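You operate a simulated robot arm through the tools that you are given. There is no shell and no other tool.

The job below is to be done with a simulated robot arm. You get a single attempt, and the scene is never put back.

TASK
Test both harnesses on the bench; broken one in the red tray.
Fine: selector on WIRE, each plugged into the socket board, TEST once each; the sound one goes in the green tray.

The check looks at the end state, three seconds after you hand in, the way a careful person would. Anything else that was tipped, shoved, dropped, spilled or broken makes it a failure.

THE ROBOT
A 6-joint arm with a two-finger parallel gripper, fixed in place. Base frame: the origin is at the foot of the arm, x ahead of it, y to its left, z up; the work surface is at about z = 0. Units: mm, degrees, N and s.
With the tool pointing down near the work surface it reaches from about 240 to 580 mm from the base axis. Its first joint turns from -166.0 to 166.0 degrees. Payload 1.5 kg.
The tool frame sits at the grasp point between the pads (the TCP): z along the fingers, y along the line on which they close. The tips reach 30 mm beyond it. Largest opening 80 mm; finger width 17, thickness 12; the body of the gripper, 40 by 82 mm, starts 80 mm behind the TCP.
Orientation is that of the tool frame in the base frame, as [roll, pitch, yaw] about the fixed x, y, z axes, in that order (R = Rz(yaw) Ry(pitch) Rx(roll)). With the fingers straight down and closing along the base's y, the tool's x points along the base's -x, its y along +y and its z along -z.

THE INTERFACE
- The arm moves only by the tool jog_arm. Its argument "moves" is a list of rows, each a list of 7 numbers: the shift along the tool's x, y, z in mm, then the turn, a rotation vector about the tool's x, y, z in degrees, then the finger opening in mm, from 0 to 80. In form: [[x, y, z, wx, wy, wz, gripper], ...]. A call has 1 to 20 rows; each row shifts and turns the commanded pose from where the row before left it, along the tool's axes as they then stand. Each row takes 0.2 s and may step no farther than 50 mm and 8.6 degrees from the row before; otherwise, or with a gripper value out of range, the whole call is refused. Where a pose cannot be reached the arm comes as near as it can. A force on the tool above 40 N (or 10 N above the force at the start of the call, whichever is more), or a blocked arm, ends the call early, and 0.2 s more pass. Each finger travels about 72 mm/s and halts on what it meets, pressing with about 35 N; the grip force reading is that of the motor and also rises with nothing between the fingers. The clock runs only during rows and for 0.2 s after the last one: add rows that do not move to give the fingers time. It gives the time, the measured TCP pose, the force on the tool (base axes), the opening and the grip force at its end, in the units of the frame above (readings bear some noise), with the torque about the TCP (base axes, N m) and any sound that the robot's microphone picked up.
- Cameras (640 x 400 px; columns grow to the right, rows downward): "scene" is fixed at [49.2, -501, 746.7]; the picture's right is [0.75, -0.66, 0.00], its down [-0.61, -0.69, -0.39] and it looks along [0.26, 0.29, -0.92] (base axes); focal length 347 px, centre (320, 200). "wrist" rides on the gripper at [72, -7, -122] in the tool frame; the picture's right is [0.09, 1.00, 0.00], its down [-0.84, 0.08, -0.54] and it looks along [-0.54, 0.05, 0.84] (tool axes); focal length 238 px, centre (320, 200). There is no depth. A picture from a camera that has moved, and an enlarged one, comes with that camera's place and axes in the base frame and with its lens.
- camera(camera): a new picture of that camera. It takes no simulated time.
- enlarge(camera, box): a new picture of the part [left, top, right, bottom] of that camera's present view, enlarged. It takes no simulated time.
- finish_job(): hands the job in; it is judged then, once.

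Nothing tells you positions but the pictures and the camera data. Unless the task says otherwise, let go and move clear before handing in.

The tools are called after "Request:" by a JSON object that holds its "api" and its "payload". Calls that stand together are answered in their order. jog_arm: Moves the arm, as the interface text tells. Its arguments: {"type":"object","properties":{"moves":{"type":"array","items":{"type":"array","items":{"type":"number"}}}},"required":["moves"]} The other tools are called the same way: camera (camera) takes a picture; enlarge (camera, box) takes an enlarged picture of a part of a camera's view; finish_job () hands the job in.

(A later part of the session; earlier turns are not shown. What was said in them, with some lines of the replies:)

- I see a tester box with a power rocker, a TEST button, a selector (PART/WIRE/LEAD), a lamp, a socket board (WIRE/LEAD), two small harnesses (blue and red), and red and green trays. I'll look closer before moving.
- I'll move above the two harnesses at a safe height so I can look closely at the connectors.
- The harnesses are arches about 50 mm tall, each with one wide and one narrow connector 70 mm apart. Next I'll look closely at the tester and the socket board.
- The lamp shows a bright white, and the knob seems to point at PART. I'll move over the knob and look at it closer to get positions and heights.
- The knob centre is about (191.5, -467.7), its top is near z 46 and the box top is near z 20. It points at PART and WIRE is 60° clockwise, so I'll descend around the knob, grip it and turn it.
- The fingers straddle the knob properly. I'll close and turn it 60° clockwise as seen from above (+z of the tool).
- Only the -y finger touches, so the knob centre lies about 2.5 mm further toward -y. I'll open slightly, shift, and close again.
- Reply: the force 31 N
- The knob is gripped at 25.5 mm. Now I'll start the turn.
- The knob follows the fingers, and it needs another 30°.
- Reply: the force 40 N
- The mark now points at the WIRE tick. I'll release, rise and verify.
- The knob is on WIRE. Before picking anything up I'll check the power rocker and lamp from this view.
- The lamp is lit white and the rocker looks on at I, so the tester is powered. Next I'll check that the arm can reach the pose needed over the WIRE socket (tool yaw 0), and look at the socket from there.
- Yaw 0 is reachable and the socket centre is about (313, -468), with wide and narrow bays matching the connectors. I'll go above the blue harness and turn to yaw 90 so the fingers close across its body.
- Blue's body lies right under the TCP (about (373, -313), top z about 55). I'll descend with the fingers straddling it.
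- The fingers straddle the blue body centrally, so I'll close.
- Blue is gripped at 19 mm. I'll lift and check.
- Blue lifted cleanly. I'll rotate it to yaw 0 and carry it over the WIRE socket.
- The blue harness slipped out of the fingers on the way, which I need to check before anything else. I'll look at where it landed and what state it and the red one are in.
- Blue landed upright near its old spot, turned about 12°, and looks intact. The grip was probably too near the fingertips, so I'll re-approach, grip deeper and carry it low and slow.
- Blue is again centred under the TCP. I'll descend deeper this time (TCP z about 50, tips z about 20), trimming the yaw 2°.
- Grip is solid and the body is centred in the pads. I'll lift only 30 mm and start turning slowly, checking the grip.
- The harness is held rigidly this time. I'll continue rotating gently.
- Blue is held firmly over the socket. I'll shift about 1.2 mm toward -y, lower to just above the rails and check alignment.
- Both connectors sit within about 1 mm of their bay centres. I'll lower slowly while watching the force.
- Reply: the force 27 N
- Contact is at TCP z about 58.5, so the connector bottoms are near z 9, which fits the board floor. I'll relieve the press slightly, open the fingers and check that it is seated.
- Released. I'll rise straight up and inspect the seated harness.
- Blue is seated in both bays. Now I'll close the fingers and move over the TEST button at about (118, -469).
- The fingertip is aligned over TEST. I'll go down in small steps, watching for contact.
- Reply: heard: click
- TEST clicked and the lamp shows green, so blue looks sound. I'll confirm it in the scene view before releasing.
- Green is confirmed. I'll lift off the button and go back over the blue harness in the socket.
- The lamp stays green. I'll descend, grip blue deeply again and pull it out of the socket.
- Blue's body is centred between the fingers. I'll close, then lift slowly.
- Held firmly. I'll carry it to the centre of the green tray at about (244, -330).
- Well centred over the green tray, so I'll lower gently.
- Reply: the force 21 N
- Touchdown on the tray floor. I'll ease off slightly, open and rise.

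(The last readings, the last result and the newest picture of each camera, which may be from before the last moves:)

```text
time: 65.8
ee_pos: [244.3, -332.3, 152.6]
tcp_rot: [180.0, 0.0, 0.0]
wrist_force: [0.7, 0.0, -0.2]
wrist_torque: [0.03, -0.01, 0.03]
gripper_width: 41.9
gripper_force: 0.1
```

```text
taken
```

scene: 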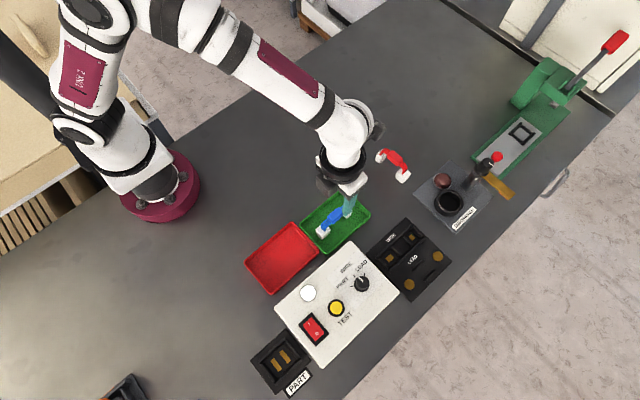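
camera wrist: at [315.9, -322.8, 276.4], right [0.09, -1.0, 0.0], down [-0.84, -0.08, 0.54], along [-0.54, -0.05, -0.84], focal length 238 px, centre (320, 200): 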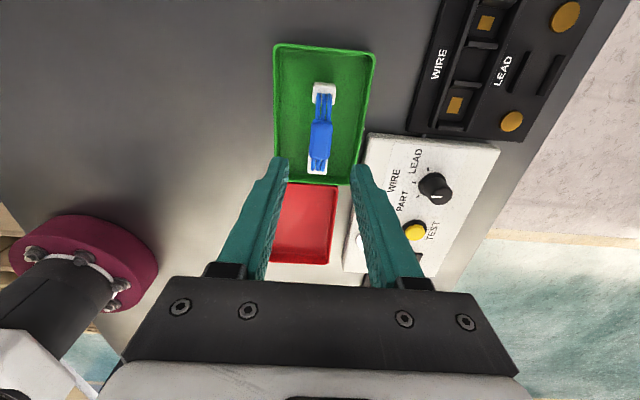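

Blue stands in the green tray. Next is the red harness at about (441.5, -316); I'll move above it and turn to yaw 90.

Request:
{"api": "jog_arm", "payload": {"moves": [[39.4, -3.2, 0, 0, 0, 0, 50], [39.4, -3.2, 0, 0, 0, 0, 50], [39.4, -3.2, 0, 0, 0, 0, 50], [39.4, -3.2, 0, 0, 0, 0, 50], [39.4, -3.2, 0, 0, 0, 0, 50], [0, 0, 0, 0, 0, -8.2, 50], [0, 0, 0, 0, 0, -8.2, 50], [0, 0, 0, 0, 0, -8.2, 50], [0, 0, 0, 0, 0, -8.2, 50], [0, 0, 0, 0, 0, -8.2, 50], [0, 0, 0, 0, 0, -8.2, 50], [0, 0, 0, 0, 0, -8.2, 50], [0, 0, 0, 0, 0, -8.2, 50], [0, 0, 0, 0, 0, -8.2, 50], [0, 0, 0, 0, 0, -8.2, 50], [0, 0, 0, 0, 0, -8, 50], [0, 0, 0, 0, 0, 0, 50]]}}

Request:
{"api": "camera", "payload": {"camera": "wrist"}}

Request:
{"api": "enlarge", "payload": {"camera": "wrist", "box": [220, 40, 420, 200]}}

Request:
{"api": "camera", "payload": {"camera": "scene"}}

```text
time: 69.4
ee_pos: [442.1, -315.7, 152.2]
tcp_rot: [-180.0, -0.1, 90.0]
wrist_force: [-0.1, 0.3, 0.1]
wrist_torque: [0.0, 0.01, 0.0]
gripper_width: 49.9
gripper_force: 0.0
```

```text
taken
camera wrist: at [434.1, -242.4, 275.9], right [1.0, 0.09, 0.0], down [0.08, -0.84, 0.54], along [0.05, -0.54, -0.84], focal length 238 px, centre (320, 200)
```

wrist: 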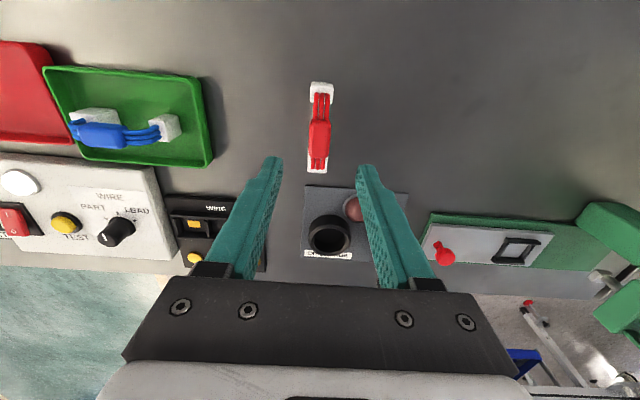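

```text
2.50 times, centred on (320, 120) of wrist
camera zoom: at [434.1, -242.4, 275.9], right [1.0, 0.09, 0.0], down [0.08, -0.84, 0.54], along [0.05, -0.54, -0.84], focal length 596 px, centre (320, 400)
```

zoom: 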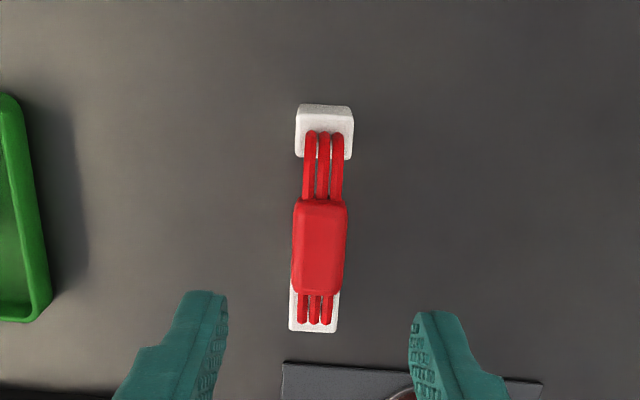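

```text
taken
```

scene: 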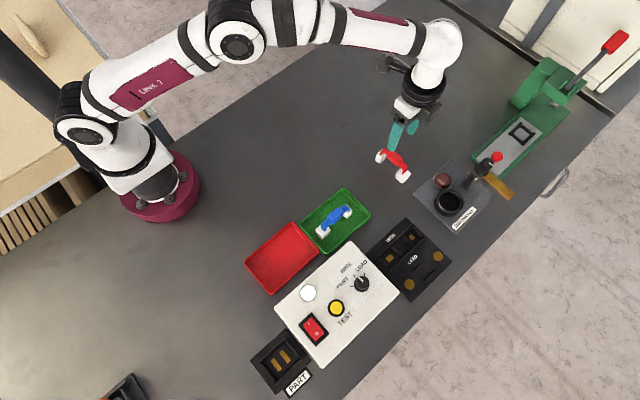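

Red is directly under the TCP with the same alignment as blue had. I'll descend to the same depth.

Request:
{"api": "jog_arm", "payload": {"moves": [[0, 0, 25, 0, 0, 0, 50], [0, 0, 25, 0, 0, 0, 50], [0, 0, 25, 0, 0, 0, 50], [0, 0, 16, 0, 0, 0, 50], [0, 0, 11, 0, 0, 0, 50], [0, 0, 0, 0, 0, 0, 50]]}}

Request:
{"api": "enlarge", "payload": {"camera": "wrist", "box": [200, 60, 440, 260]}}

```text
time: 70.8
ee_pos: [441.5, -315.1, 49.8]
tcp_rot: [180.0, -0.1, 89.9]
wrist_force: [0.6, -0.7, -0.6]
wrist_torque: [0.0, -0.01, 0.01]
gripper_width: 50.1
gripper_force: 0.1
```

```text
2.00 times, centred on (320, 160) of wrist
camera zoom: at [433.9, -242.5, 174.0], right [1.0, 0.09, 0.0], down [0.08, -0.84, 0.54], along [0.05, -0.54, -0.84], focal length 477 px, centre (320, 280)
```

zoom: 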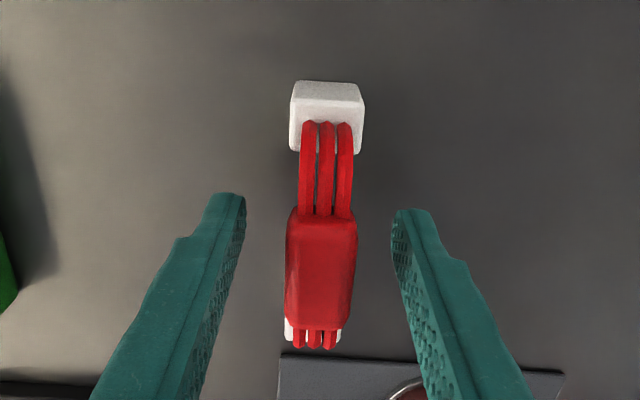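

Request:
{"api": "jog_arm", "payload": {"moves": [[0, 0, 0, 0, 0, 0, 35], [0, 0, 0, 0, 0, 0, 24], [0, 0, 0, 0, 0, 0, 5], [0, 0, 0, 0, 0, 0, 5], [0, 0, 0, 0, 0, 0, 5], [0, 0, 0, 0, 0, 0, 5]]}}

Request:
{"api": "jog_arm", "payload": {"moves": [[0, 0, -8, 0, 0, 0, 5], [0, 0, -10, 0, 0, 0, 5], [0, 0, -12, 0, 0, 0, 5], [0, 0, -15, 0, 0, 0, 5], [0, 0, 0, 0, 0, 0, 5]]}}

Request:
{"api": "enlarge", "payload": {"camera": "wrist", "box": [200, 60, 440, 260]}}

```text
time: 72.2
ee_pos: [441.9, -314.7, 50.8]
tcp_rot: [-179.9, 0.0, 89.9]
wrist_force: [-0.5, 0.0, 0.3]
wrist_torque: [0.0, 0.01, 0.05]
gripper_width: 19.5
gripper_force: 33.5
```

```text
time: 73.4
ee_pos: [441.2, -313.9, 95.3]
tcp_rot: [180.0, 0.0, 89.9]
wrist_force: [0.8, -1.0, 0.6]
wrist_torque: [0.0, -0.01, 0.03]
gripper_width: 19.2
gripper_force: 33.2
```

```text
2.00 times, centred on (320, 160) of wrist
camera zoom: at [433.8, -241.8, 219.2], right [1.0, 0.09, 0.0], down [0.08, -0.84, 0.54], along [0.05, -0.54, -0.84], focal length 477 px, centre (320, 280)
```

zoom: 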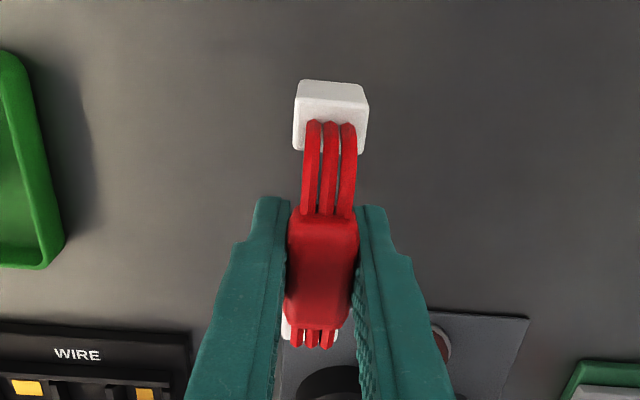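

Red is held firmly. I'll rotate it slowly to yaw 0.

Request:
{"api": "jog_arm", "payload": {"moves": [[0, 0, 0, 0, 0, 2, 5], [0, 0, 0, 0, 0, 4, 5], [0, 0, 0, 0, 0, 4, 5], [0, 0, 0, 0, 0, 4, 5], [0, 0, 0, 0, 0, 4, 5], [0, 0, 0, 0, 0, 4, 5], [0, 0, 0, 0, 0, 4, 5], [0, 0, 0, 0, 0, 4, 5], [0, 0, 0, 0, 0, 4, 5], [0, 0, 0, 0, 0, 4, 5], [0, 0, 0, 0, 0, 4, 5], [0, 0, 0, 0, 0, 4, 5], [0, 0, 0, 0, 0, 0, 5]]}}

Request:
{"api": "jog_arm", "payload": {"moves": [[0, 0, 0, 0, 0, 4, 5], [0, 0, 0, 0, 0, 4, 5], [0, 0, 0, 0, 0, 4, 5], [0, 0, 0, 0, 0, 4, 5], [0, 0, 0, 0, 0, 4, 5], [0, 0, 0, 0, 0, 4, 5], [0, 0, 0, 0, 0, 4, 5], [0, 0, 0, 0, 0, 4, 5], [0, 0, 0, 0, 0, 4, 5], [0, 0, 0, 0, 0, 4, 5], [0, 0, 0, 0, 0, 4, 5], [0, 0, 0, 0, 0, 0, 5]]}}

Request:
{"api": "enlarge", "payload": {"camera": "wrist", "box": [200, 60, 440, 260]}}

```text
time: 76.2
ee_pos: [442.0, -315.4, 95.6]
tcp_rot: [180.0, 0.0, 43.9]
wrist_force: [0.3, -0.8, -0.7]
wrist_torque: [0.01, 0.01, 0.0]
gripper_width: 19.3
gripper_force: 32.9
```

```text
time: 78.8
ee_pos: [440.8, -315.3, 95.7]
tcp_rot: [180.0, 0.0, -0.1]
wrist_force: [0.0, 0.8, -0.1]
wrist_torque: [-0.04, -0.02, 0.0]
gripper_width: 19.3
gripper_force: 34.0
```

```text
2.00 times, centred on (320, 160) of wrist
camera zoom: at [512.2, -307.7, 218.9], right [0.09, -1.0, 0.0], down [-0.84, -0.08, 0.54], along [-0.54, -0.05, -0.84], focal length 477 px, centre (320, 280)
```

zoom: 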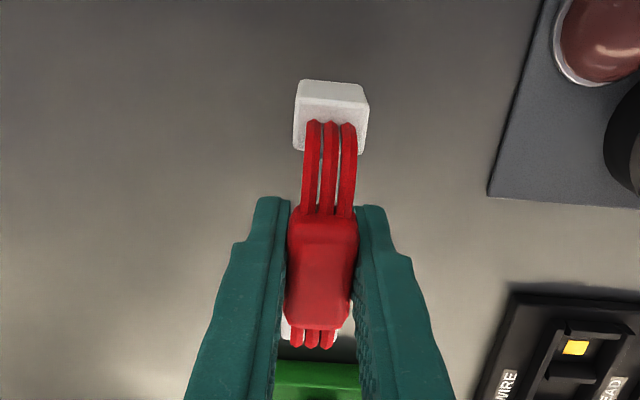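

Red is steady at yaw 0. I'll carry it clear of the discharge plate, x first and then y, to above the socket.

Request:
{"api": "jog_arm", "payload": {"moves": [[-21, 0, 0, 0, 0, 0, 5], [-21, 0, 0, 0, 0, 0, 5], [-21, 0, 0, 0, 0, 0, 5], [-21, 0, 0, 0, 0, 0, 5], [-21, 11, 0, 0, 0, 0, 5], [-22.4, 11.3, 0, 0, 0, 0, 5], [0, 22, 0, 0, 0, 0, 5], [0, 22, 0, 0, 0, 0, 5], [0, 22, 0, 0, 0, 0, 5], [0, 22, 0, 0, 0, 0, 5], [0, 22, 0, 0, 0, 0, 5], [0, 22, 0, 0, 0, 0, 5], [0, 0, 0, 0, 0, 0, 5]]}}

Request:
{"api": "enlarge", "payload": {"camera": "wrist", "box": [200, 60, 440, 260]}}

Request:
{"api": "enlarge", "payload": {"camera": "scene", "box": [360, 210, 440, 280]}}

```text
time: 81.6
ee_pos: [313.2, -470.6, 95.7]
tcp_rot: [-180.0, 0.1, 0.0]
wrist_force: [-0.4, -0.4, -0.5]
wrist_torque: [-0.03, -0.02, 0.01]
gripper_width: 19.4
gripper_force: 33.2
```

```text
2.00 times, centred on (320, 160) of wrist
camera zoom: at [384.5, -462.0, 219.3], right [0.09, -1.0, 0.0], down [-0.84, -0.08, 0.54], along [-0.54, -0.05, -0.84], focal length 477 px, centre (320, 280)
```

zoom: 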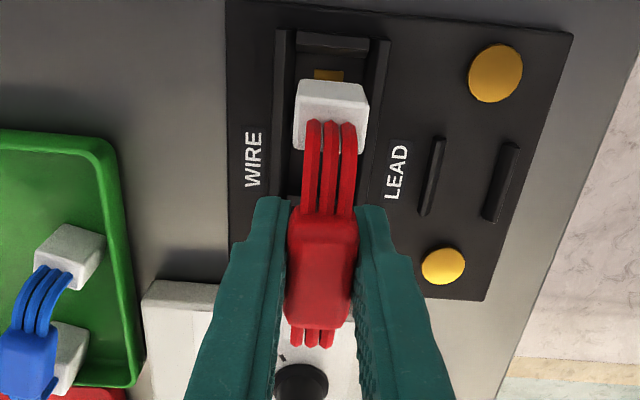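

```text
5.71 times, centred on (400, 245) of scene
camera zoom: at [49.2, -501.0, 746.7], right [0.75, -0.66, 0.0], down [-0.61, -0.69, -0.39], along [0.26, 0.29, -0.92], focal length 1980 px, centre (-137, -57)
```

zoom: 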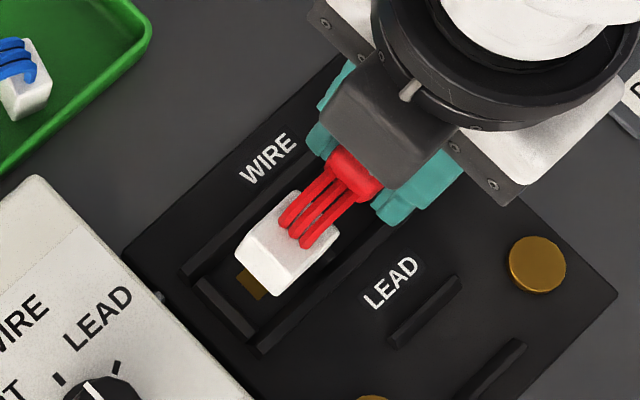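

Aligned like blue was. I'll lower in steps.

Request:
{"api": "jog_arm", "payload": {"moves": [[0.4, 0, 8, 0, 0, 0, 5], [0, 0, 8, 0, 0, 0, 5], [0, 0, 7, 0, 0, 0, 5], [0, 0, 3, 0, 0, 0, 5], [0, 0, 3, 0, 0, 0, 5], [0, 0, 3, 0, 0, 0, 5], [0, 0, 0, 0, 0, 0, 5]]}}

Request:
{"api": "enlarge", "payload": {"camera": "wrist", "box": [240, 50, 400, 170]}}

Request:
{"api": "enlarge", "payload": {"camera": "scene", "box": [360, 210, 440, 280]}}

```text
time: 83.2
ee_pos: [312.8, -469.6, 63.4]
tcp_rot: [180.0, -0.1, -0.1]
wrist_force: [0.2, -0.3, 0.2]
wrist_torque: [0.01, -0.02, 0.01]
gripper_width: 19.4
gripper_force: 33.5
```

```text
3.33 times, centred on (320, 110) of wrist
camera zoom: at [384.9, -461.9, 186.9], right [0.09, -1.0, 0.0], down [-0.84, -0.08, 0.54], along [-0.54, -0.05, -0.84], focal length 794 px, centre (320, 500)
```

zoom: 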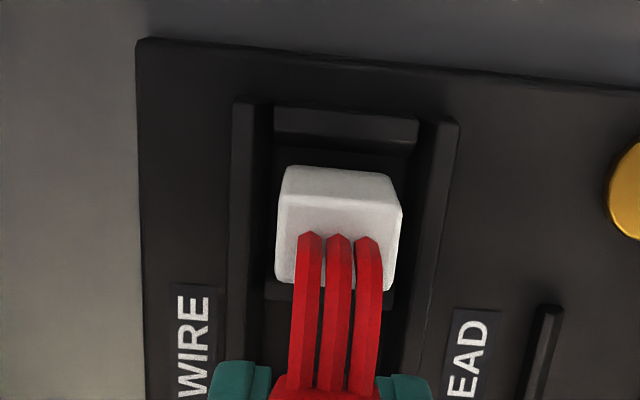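

```text
5.71 times, centred on (400, 245) of scene
camera zoom: at [49.2, -501.0, 746.7], right [0.75, -0.66, 0.0], down [-0.61, -0.69, -0.39], along [0.26, 0.29, -0.92], focal length 1980 px, centre (-137, -57)
```

zoom: 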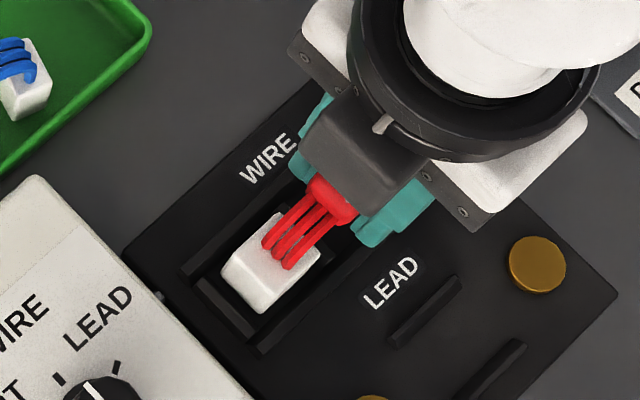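

Request:
{"api": "jog_arm", "payload": {"moves": [[0, 0, 2, 0, 0, 0, 5], [0, 0, 1.5, 0, 0, 0, 5], [0, 0, 0, 0, 0, 0, 5]]}}

```text
time: 84.0
ee_pos: [314.8, -469.8, 60.1]
tcp_rot: [179.8, 0.0, -0.1]
wrist_force: [-3.4, 1.5, 13.8]
wrist_torque: [0.08, 0.42, -0.04]
gripper_width: 19.4
gripper_force: 33.3
```

Request:
{"api": "jog_arm", "payload": {"moves": [[0, 0, 0.8, 0, 0, 0, 5], [0, 0, 0, 0, 0, 0, 5]]}}

Request:
{"api": "enlarge", "payload": {"camera": "wrist", "box": [240, 50, 400, 170]}}

```text
time: 84.6
ee_pos: [313.8, -470.7, 59.9]
tcp_rot: [179.8, -0.1, -0.1]
wrist_force: [-4.1, 0.9, 28.0]
wrist_torque: [0.04, -0.01, -0.01]
gripper_width: 19.6
gripper_force: 33.3
```

```text
3.33 times, centred on (320, 110) of wrist
camera zoom: at [385.3, -461.7, 183.8], right [0.09, -1.0, 0.0], down [-0.84, -0.08, 0.54], along [-0.54, -0.05, -0.84], focal length 794 px, centre (320, 500)
```

zoom: 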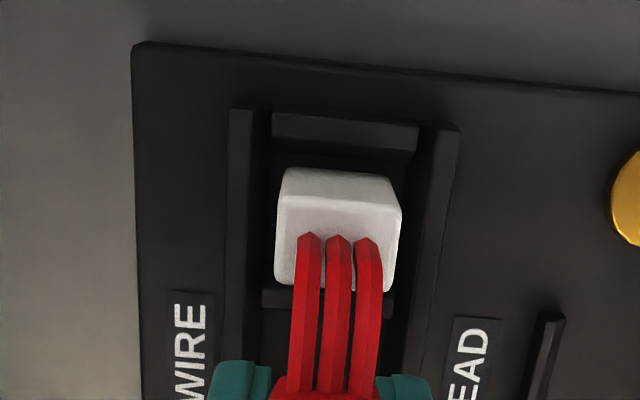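

Red is seated at the same height as blue was. I'll release it and rise.

Request:
{"api": "jog_arm", "payload": {"moves": [[0, 0, -1, 0, 0, 0, 5], [0, 0, 0, 0, 0, 0, 24], [0, 0, 0, 0, 0, 0, 36], [0, 0, 0, 0, 0, 0, 44], [0, 0, 0, 0, 0, 0, 44], [0, 0, -15, 0, 0, 0, 44], [0, 0, -25, 0, 0, 0, 44], [0, 0, -30, 0, 0, 0, 44], [0, 0, -28, 0, 0, 0, 44], [0, 0, 0, 0, 0, 0, 44]]}}

Request:
{"api": "enlarge", "payload": {"camera": "wrist", "box": [240, 20, 400, 180]}}

Request:
{"api": "enlarge", "payload": {"camera": "scene", "box": [360, 200, 450, 280]}}

Request:
{"api": "enlarge", "payload": {"camera": "scene", "box": [270, 250, 390, 350]}}

```text
time: 86.8
ee_pos: [314.8, -468.6, 159.2]
tcp_rot: [180.0, -0.1, 0.0]
wrist_force: [1.1, -0.9, -1.1]
wrist_torque: [-0.02, 0.01, 0.0]
gripper_width: 43.7
gripper_force: 0.0
```

```text
2.50 times, centred on (320, 100) of wrist
camera zoom: at [385.3, -460.7, 281.8], right [0.09, -1.0, 0.0], down [-0.84, -0.08, 0.54], along [-0.54, -0.05, -0.84], focal length 596 px, centre (320, 450)
```

zoom: 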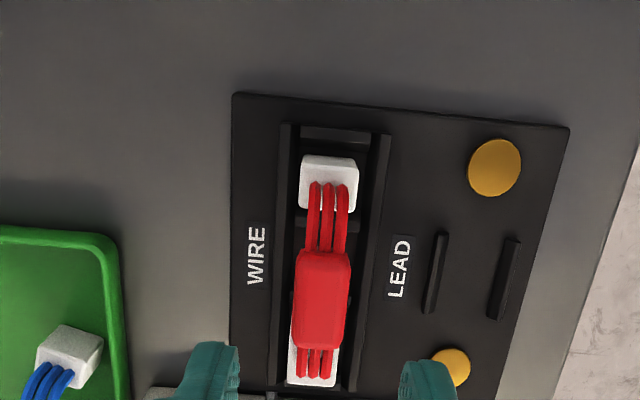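

```text
5.00 times, centred on (405, 240) of scene
camera zoom: at [49.2, -501.0, 746.7], right [0.75, -0.66, 0.0], down [-0.61, -0.69, -0.39], along [0.26, 0.29, -0.92], focal length 1733 px, centre (-105, 0)
```

zoom: 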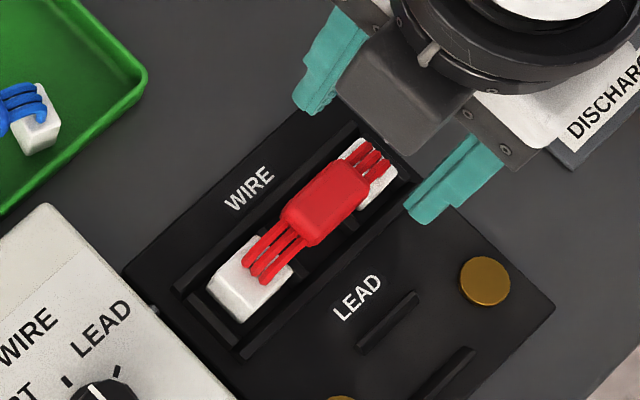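

```text
4.00 times, centred on (330, 300) of scene
camera zoom: at [49.2, -501.0, 746.7], right [0.75, -0.66, 0.0], down [-0.61, -0.69, -0.39], along [0.26, 0.29, -0.92], focal length 1386 px, centre (280, -200)
```

zoom: 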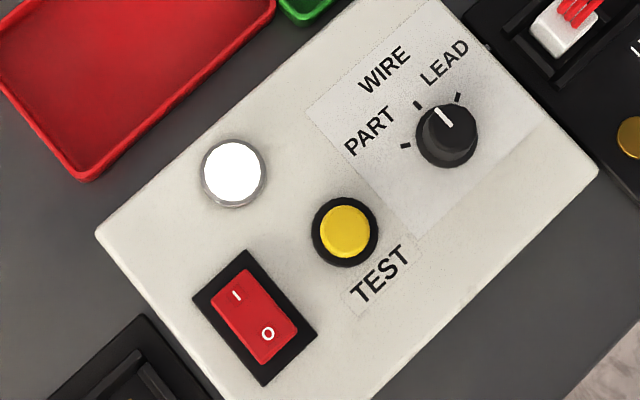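

The lamp reset to white after unplugging and red is seated. I'll go to TEST again.

Request:
{"api": "jog_arm", "payload": {"moves": [[-38.8, 0.3, 0, 0, 0, 0, 20], [-38.8, 0.3, 0, 0, 0, 0, 0], [-38.8, 0.3, 0, 0, 0, 0, 0], [-38.9, 0.3, 0, 0, 0, 0, 0], [-38.9, 0, 0, 0, 0, 0, 0], [0, 0, 30, 0, 0, 0, 0], [0, 0, 30, 0, 0, 0, 0], [0, 0, 20, 0, 0, 0, 0], [0, 0, 10, 0, 0, 0, 0], [0, 0, 4, 0, 0, 0, 0], [0, 0, 0, 0, 0, 0, 0]]}}

Request:
{"api": "enlarge", "payload": {"camera": "wrist", "box": [200, 80, 400, 220]}}

```text
time: 89.2
ee_pos: [120.5, -470.8, 64.2]
tcp_rot: [-179.9, 0.0, 0.0]
wrist_force: [0.5, 0.2, 0.3]
wrist_torque: [-0.03, 0.01, 0.01]
gripper_width: 0.0
gripper_force: 21.5
```

```text
2.86 times, centred on (300, 150) of wrist
camera zoom: at [191.0, -462.6, 187.4], right [0.09, -1.0, 0.0], down [-0.84, -0.08, 0.54], along [-0.54, -0.05, -0.84], focal length 681 px, centre (377, 343)
```

zoom: 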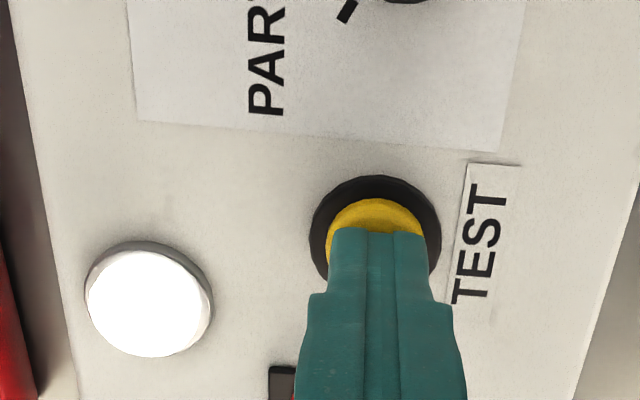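

Directly over TEST with the lamp still white. I'll press once.

Request:
{"api": "jog_arm", "payload": {"moves": [[0, 0, 2, 0, 0, 0, 0], [0, 0, 2.4, 0, 0, 0, 0], [0, 0, 0, 0, 0, 0, 0]]}}

Request:
{"api": "enlarge", "payload": {"camera": "wrist", "box": [200, 80, 400, 220]}}

Request:
{"api": "enlarge", "payload": {"camera": "scene", "box": [270, 250, 390, 350]}}

```text
time: 90.0
ee_pos: [119.8, -469.4, 59.8]
tcp_rot: [-179.9, 0.0, -0.1]
wrist_force: [0.0, 1.7, 2.2]
wrist_torque: [0.06, 0.02, -0.01]
gripper_width: 0.0
gripper_force: 21.1
heard: click
```

```text
2.86 times, centred on (300, 150) of wrist
camera zoom: at [191.1, -462.7, 183.1], right [0.09, -1.0, 0.0], down [-0.84, -0.08, 0.54], along [-0.54, -0.05, -0.84], focal length 681 px, centre (377, 343)
```

zoom: 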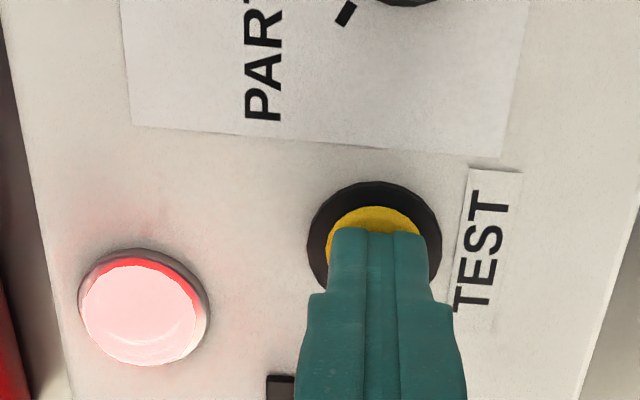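

```text
4.00 times, centred on (330, 300) of scene
camera zoom: at [49.2, -501.0, 746.7], right [0.75, -0.66, 0.0], down [-0.61, -0.69, -0.39], along [0.26, 0.29, -0.92], focal length 1386 px, centre (280, -200)
```

zoom: 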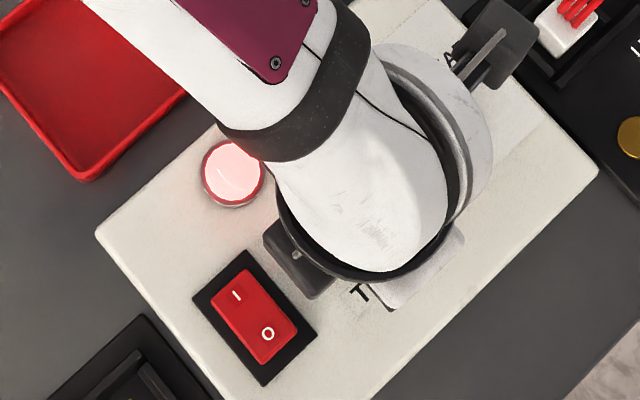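

The lamp shows red, so the red harness is the broken one and goes in the red tray. I'll lift off and return to it.

Request:
{"api": "jog_arm", "payload": {"moves": [[0, 0, -15, 0, 0, 0, 0], [0, 0, -40, 0, 0, 0, 0], [0, 0, -43.4, 0, 0, 0, 0], [38.8, 0, 0, 0, 0, 0, 0], [38.8, 0, 0, 0, 0, 0, 0], [38.8, -0.3, 0, 0, 0, 0, 20], [38.9, -0.3, 0, 0, 0, 0, 44], [38.9, 0, 0, 0, 0, 0, 44], [0, 0, 0, 0, 0, 0, 44]]}}

Request:
{"api": "enlarge", "payload": {"camera": "wrist", "box": [240, 20, 400, 180]}}

Request:
{"api": "camera", "payload": {"camera": "scene"}}

```text
time: 92.0
ee_pos: [315.3, -469.7, 158.5]
tcp_rot: [179.9, 0.0, 0.0]
wrist_force: [-0.3, 0.2, 0.6]
wrist_torque: [-0.04, 0.02, 0.0]
gripper_width: 44.3
gripper_force: 0.1
```

```text
2.50 times, centred on (320, 100) of wrist
camera zoom: at [385.9, -461.5, 281.8], right [0.09, -1.0, 0.0], down [-0.84, -0.08, 0.54], along [-0.54, -0.05, -0.84], focal length 596 px, centre (320, 450)
```

zoom: 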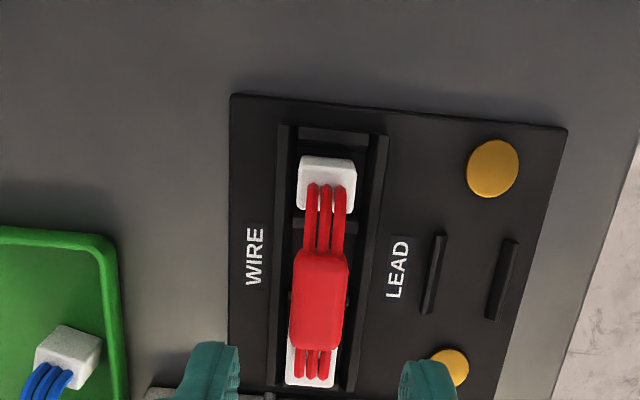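

```text
taken
```

scene: 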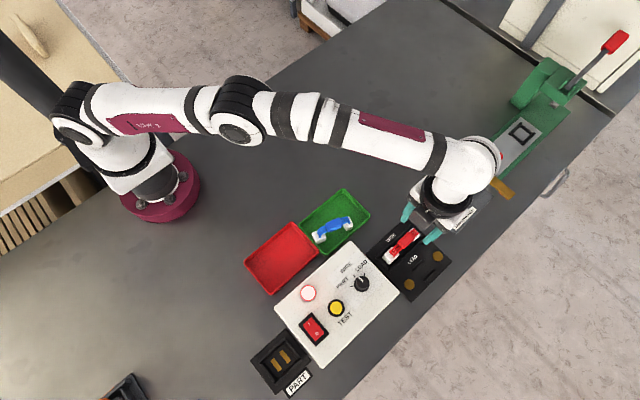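

Request:
{"api": "jog_arm", "payload": {"moves": [[0, 0, 25, 0, 0, 0, 44], [0, 0, 25, 0, 0, 0, 44], [0, 0, 25, 0, 0, 0, 44], [0, 0, 15, 0, 0, 0, 44], [0, 0, 8, 0, 0, 0, 44], [0, 0, 0, 0, 0, 0, 44]]}}

Request:
{"api": "enlarge", "payload": {"camera": "wrist", "box": [200, 60, 440, 260]}}

```text
time: 93.4
ee_pos: [312.6, -470.7, 60.5]
tcp_rot: [180.0, 0.1, -0.1]
wrist_force: [-0.1, -0.1, 0.4]
wrist_torque: [0.0, 0.01, -0.03]
gripper_width: 44.2
gripper_force: 0.0
```

```text
2.00 times, centred on (320, 160) of wrist
camera zoom: at [384.8, -462.2, 183.5], right [0.09, -1.0, 0.0], down [-0.84, -0.08, 0.54], along [-0.54, -0.05, -0.84], focal length 477 px, centre (320, 280)
```

zoom: 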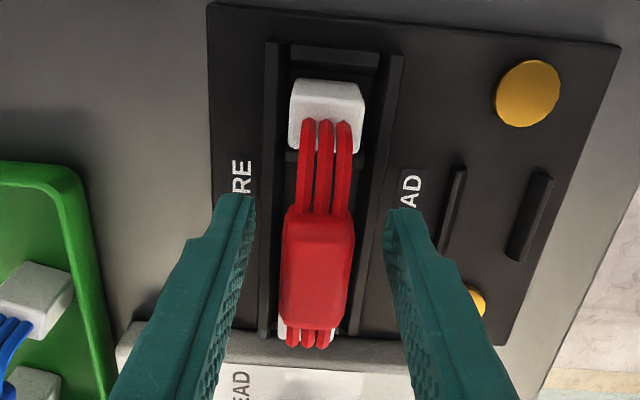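

Request:
{"api": "jog_arm", "payload": {"moves": [[0, -0.9, 0.5, 0, 0, 0, 40], [0, 0, 0, 0, 0, 0, 32], [0, 0, 0, 0, 0, 0, 24], [0, 0, 0, 0, 0, 0, 5], [0, 0, 0, 0, 0, 0, 5], [0, 0, 0, 0, 0, 0, 5], [0, 0, 0, 0, 0, 0, 5]]}}

Request:
{"api": "jog_arm", "payload": {"moves": [[0, 0, -8, 0, 0, 0, 5], [0, 0, -10, 0, 0, 0, 5], [0, 0, -12, 0, 0, 0, 5], [0, 0, -15, 0, 0, 0, 5], [0, 0, 0, 0, 0, 0, 5]]}}

Request:
{"api": "enlarge", "payload": {"camera": "wrist", "box": [200, 60, 440, 260]}}

```text
time: 95.0
ee_pos: [313.5, -469.6, 60.4]
tcp_rot: [179.9, 0.0, -0.1]
wrist_force: [-0.1, 1.2, -0.5]
wrist_torque: [-0.01, 0.02, -0.03]
gripper_width: 19.4
gripper_force: 33.5
```

```text
time: 96.2
ee_pos: [314.4, -469.5, 104.3]
tcp_rot: [-180.0, 0.0, 0.0]
wrist_force: [0.0, -0.4, -0.8]
wrist_torque: [0.03, 0.05, -0.03]
gripper_width: 19.3
gripper_force: 33.4
```

```text
2.00 times, centred on (320, 160) of wrist
camera zoom: at [385.5, -461.3, 228.1], right [0.09, -1.0, 0.0], down [-0.84, -0.08, 0.54], along [-0.54, -0.05, -0.84], focal length 477 px, centre (320, 280)
```

zoom: 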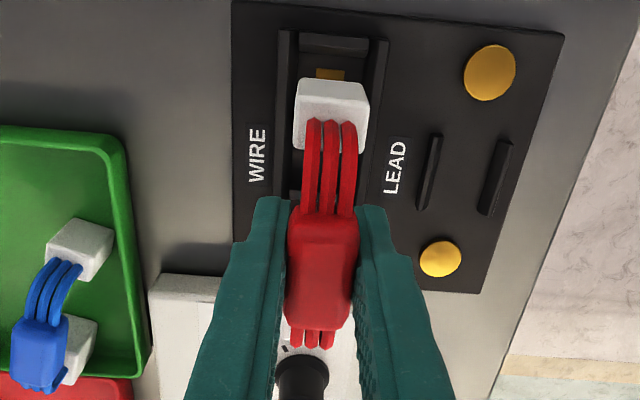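

Held firmly. I'll carry it over the tester (clear of the knob) and then in +y to the red tray, which avoids passing over blue.

Request:
{"api": "jog_arm", "payload": {"moves": [[0, 0, -8, 0, 0, 0, 5], [0, 0, -8, 0, 0, 0, 5], [-20, 0, 0, 0, 0, 0, 5], [-23.5, 0, 0, 0, 0, 0, 5], [-23.5, 0, 0, 0, 0, 0, 5], [-23.5, 0, 0, 0, 0, 0, 5], [-23.5, 0, 0, 0, 0, 0, 5], [-23.5, 0, 0, 0, 0, 0, 5], [-23.5, 0, 0, 0, 0, 0, 5], [-23.5, 0, 0, 0, 0, 0, 5], [-23.5, 0, 0, 0, 0, 0, 5], [0, 0, 0, 0, 0, 0, 5]]}}

Request:
{"api": "enlarge", "payload": {"camera": "wrist", "box": [200, 60, 440, 260]}}

```text
time: 98.8
ee_pos: [105.2, -467.6, 119.9]
tcp_rot: [-180.0, -0.1, 0.0]
wrist_force: [0.1, 0.8, -0.7]
wrist_torque: [-0.02, -0.03, 0.0]
gripper_width: 19.5
gripper_force: 32.9
```

```text
2.00 times, centred on (320, 160) of wrist
camera zoom: at [176.3, -460.7, 243.7], right [0.09, -1.0, 0.0], down [-0.84, -0.08, 0.54], along [-0.54, -0.05, -0.84], focal length 477 px, centre (320, 280)
```

zoom: 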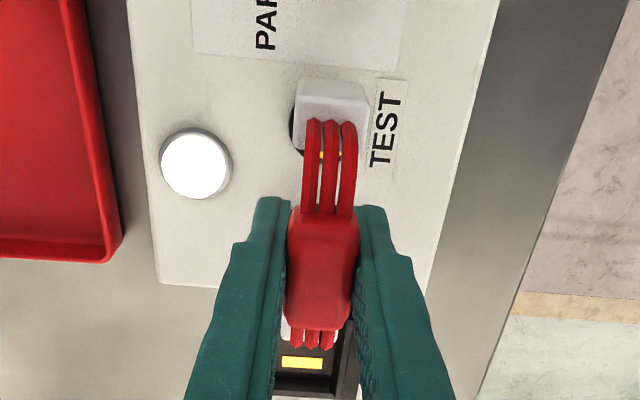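

Request:
{"api": "jog_arm", "payload": {"moves": [[0, -18, 0, 0, 0, 0, 5], [0, -22, 0, 0, 0, 0, 5], [0, -22, 0, 0, 0, 0, 5], [0, -22, 0, 0, 0, 0, 5], [0, -22, 0, 0, 0, 0, 5], [0, -22, 0, 0, 0, 0, 5], [0, -22, 0, 0, 0, 0, 5], [1, -4, 0, 0, 0, 0, 5], [0, 0, 0, 0, 0, 0, 5]]}}

Request:
{"api": "camera", "payload": {"camera": "wrist"}}

Request:
{"api": "enlarge", "payload": {"camera": "scene", "box": [220, 180, 360, 310]}}

```text
time: 100.8
ee_pos: [109.0, -315.2, 121.3]
tcp_rot: [-180.0, 0.0, -0.1]
wrist_force: [-1.3, -0.1, 0.1]
wrist_torque: [-0.01, 0.04, 0.0]
gripper_width: 19.5
gripper_force: 33.2
```

```text
taken
camera wrist: at [178.8, -306.8, 244.1], right [0.09, -1.0, 0.0], down [-0.84, -0.08, 0.54], along [-0.54, -0.05, -0.84], focal length 238 px, centre (320, 200)
```

wrist: 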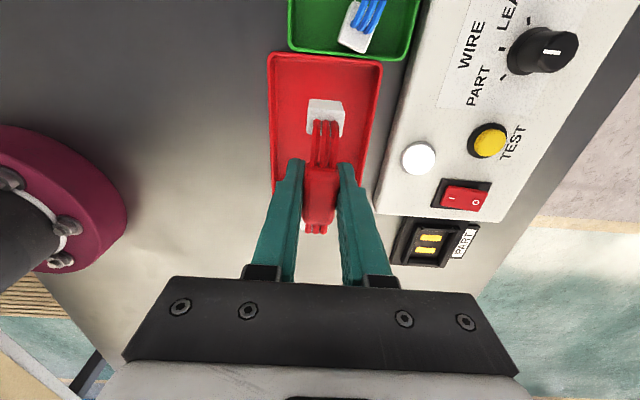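

```text
3.08 times, centred on (290, 245) of scene
camera zoom: at [49.2, -501.0, 746.7], right [0.75, -0.66, 0.0], down [-0.61, -0.69, -0.39], along [0.26, 0.29, -0.92], focal length 1066 px, centre (412, 62)
```

zoom: 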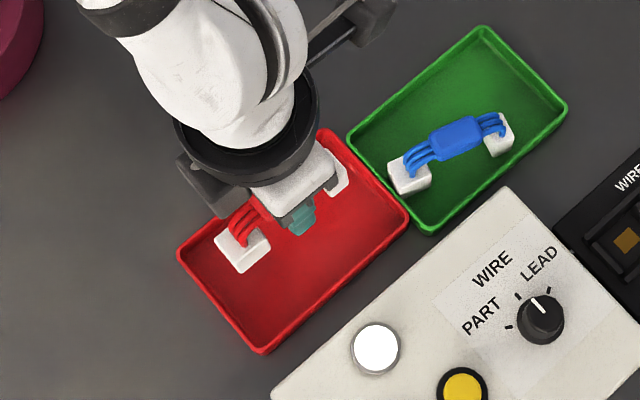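

Well inside the red tray outline. I'll lower gently.

Request:
{"api": "jog_arm", "payload": {"moves": [[-1, 2, 12, 0, 0, 0, 5], [0, 0, 14, 0, 0, 0, 5], [0, 0, 14, 0, 0, 0, 5], [0, 0, 12, 0, 0, 0, 5], [0, 0, 6, 0, 0, 0, 5], [0, 0, 3, 0, 0, 0, 5], [0, 0, 0, 0, 0, 0, 5]]}}

Request:
{"api": "jog_arm", "payload": {"moves": [[0, 0, 2, 0, 0, 0, 5], [0, 0, 1.5, 0, 0, 0, 5], [0, 0, 0, 0, 0, 0, 5]]}}

```text
time: 102.4
ee_pos: [105.3, -316.4, 59.7]
tcp_rot: [180.0, 0.0, -0.1]
wrist_force: [-0.4, 0.7, -0.3]
wrist_torque: [0.01, 0.0, 0.02]
gripper_width: 19.1
gripper_force: 33.9
```

```text
time: 103.2
ee_pos: [107.0, -317.8, 55.6]
tcp_rot: [-180.0, -0.1, -0.1]
wrist_force: [-0.1, 0.0, -0.4]
wrist_torque: [0.0, 0.02, 0.01]
gripper_width: 19.2
gripper_force: 32.9
```

Request:
{"api": "jog_arm", "payload": {"moves": [[0, 0, 1.2, 0, 0, 0, 5], [0, 0, 0, 0, 0, 0, 5]]}}

```text
time: 103.8
ee_pos: [104.6, -317.4, 54.6]
tcp_rot: [179.9, 0.0, -0.1]
wrist_force: [-0.2, 0.3, -0.9]
wrist_torque: [0.02, 0.04, 0.02]
gripper_width: 19.6
gripper_force: 33.4
```

Request:
{"api": "jog_arm", "payload": {"moves": [[0, 0, 1.2, 0, 0, 0, 5], [0, 0, 0, 0, 0, 0, 5]]}}

```text
time: 104.4
ee_pos: [106.4, -316.5, 53.9]
tcp_rot: [180.0, 0.0, -0.1]
wrist_force: [-0.1, 0.3, -0.3]
wrist_torque: [0.01, 0.02, 0.0]
gripper_width: 19.3
gripper_force: 33.5
```

Request:
{"api": "jog_arm", "payload": {"moves": [[0, 0, 1, 0, 0, 0, 5], [0, 0, 0, 0, 0, 0, 5]]}}

```text
time: 105.0
ee_pos: [105.7, -317.2, 53.1]
tcp_rot: [179.9, 0.1, -0.1]
wrist_force: [-3.1, 5.4, 28.3]
wrist_torque: [0.09, 0.11, 0.03]
gripper_width: 19.3
gripper_force: 33.0
```

Touchdown. I'll ease off, open and rise clear.

Request:
{"api": "jog_arm", "payload": {"moves": [[0, 0, -0.8, 0, 0, 0, 5], [0, 0, 0, 0, 0, 0, 24], [0, 0, 0, 0, 0, 0, 34], [0, 0, 0, 0, 0, 0, 42], [0, 0, 0, 0, 0, 0, 42], [0, 0, -15, 0, 0, 0, 42], [0, 0, -25, 0, 0, 0, 42], [0, 0, -30, 0, 0, 0, 42], [0, 0, -40, 0, 0, 0, 42], [0, 0, -40, 0, 0, 0, 42], [0, 0, 0, 0, 0, 0, 42]]}}

Request:
{"api": "camera", "payload": {"camera": "wrist"}}

Request:
{"api": "camera", "payload": {"camera": "scene"}}

Request:
{"api": "enlarge", "payload": {"camera": "scene", "box": [230, 170, 400, 350]}}

```text
time: 107.4
ee_pos: [107.3, -317.4, 203.3]
tcp_rot: [-180.0, 0.0, -0.1]
wrist_force: [0.5, -0.7, 0.5]
wrist_torque: [0.03, 0.01, 0.0]
gripper_width: 42.3
gripper_force: 0.1
```

```text
taken
camera wrist: at [177.6, -309.3, 327.1], right [0.09, -1.0, 0.0], down [-0.84, -0.08, 0.54], along [-0.54, -0.05, -0.84], focal length 238 px, centre (320, 200)
```

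wrist: 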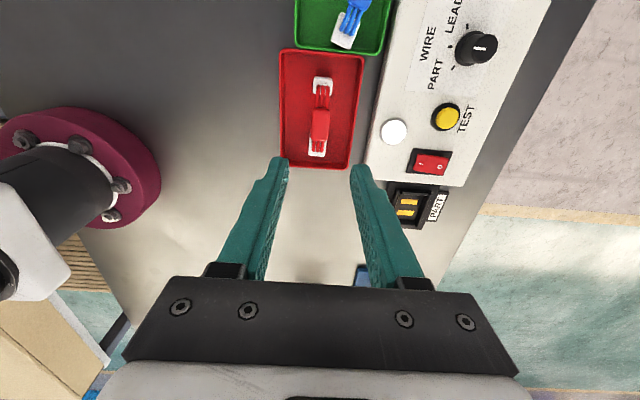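

```text
taken
```

scene: 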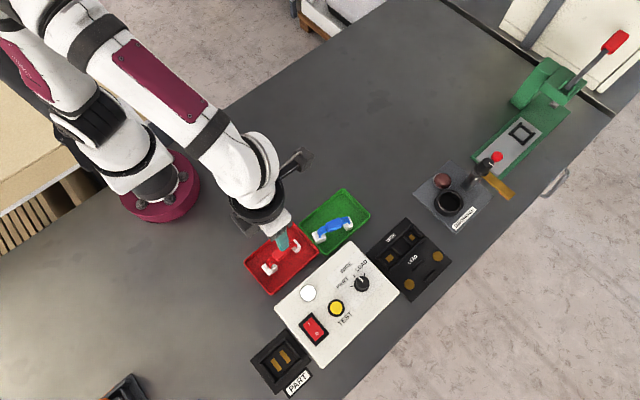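

```text
2.22 times, centred on (315, 260) of scene
camera zoom: at [49.2, -501.0, 746.7], right [0.75, -0.66, 0.0], down [-0.61, -0.69, -0.39], along [0.26, 0.29, -0.92], focal length 770 px, centre (331, 67)
```

zoom: 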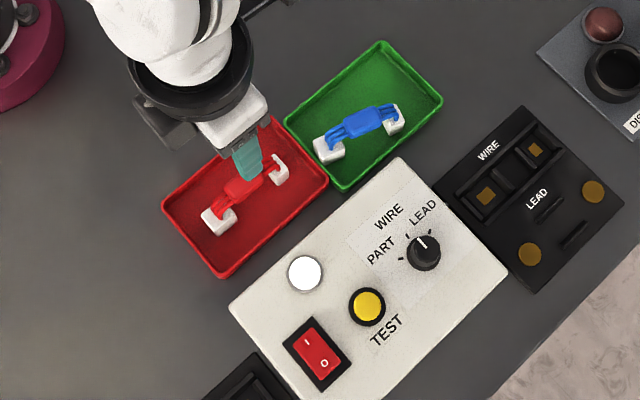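

Blue (sound, green lamp) stands in the green tray and red (broken, red lamp) stands in the red tray. The selector is on WIRE, everything else is undisturbed and the arm is clear, so I'll hand in.

Request:
{"api": "finish_job", "payload": {}}

```text
The job is handed in.
```

I tested both harnesses and sorted them. The blue one is sound and is in the green tray, and the red one is broken and is in the red tray.

- **Setup:** I turned the selector from PART to WIRE before testing and left it there. The tester already looked switched on.
- **Blue harness:** I plugged it into the WIRE sockets and pressed TEST once. The button clicked and the lamp turned green.
- **Red harness:** I did the same, and the lamp turned red.
- **Drop:** On the first carry to the sockets, before its test, the blue harness slipped out of the gripper. It fell about 85 mm, landed upright close to where it started and looked undamaged. I gripped it deeper after that, and it did not slip again.

In the last pictures both harnesses were standing inside their trays, nothing else looked disturbed, and the arm was clear.
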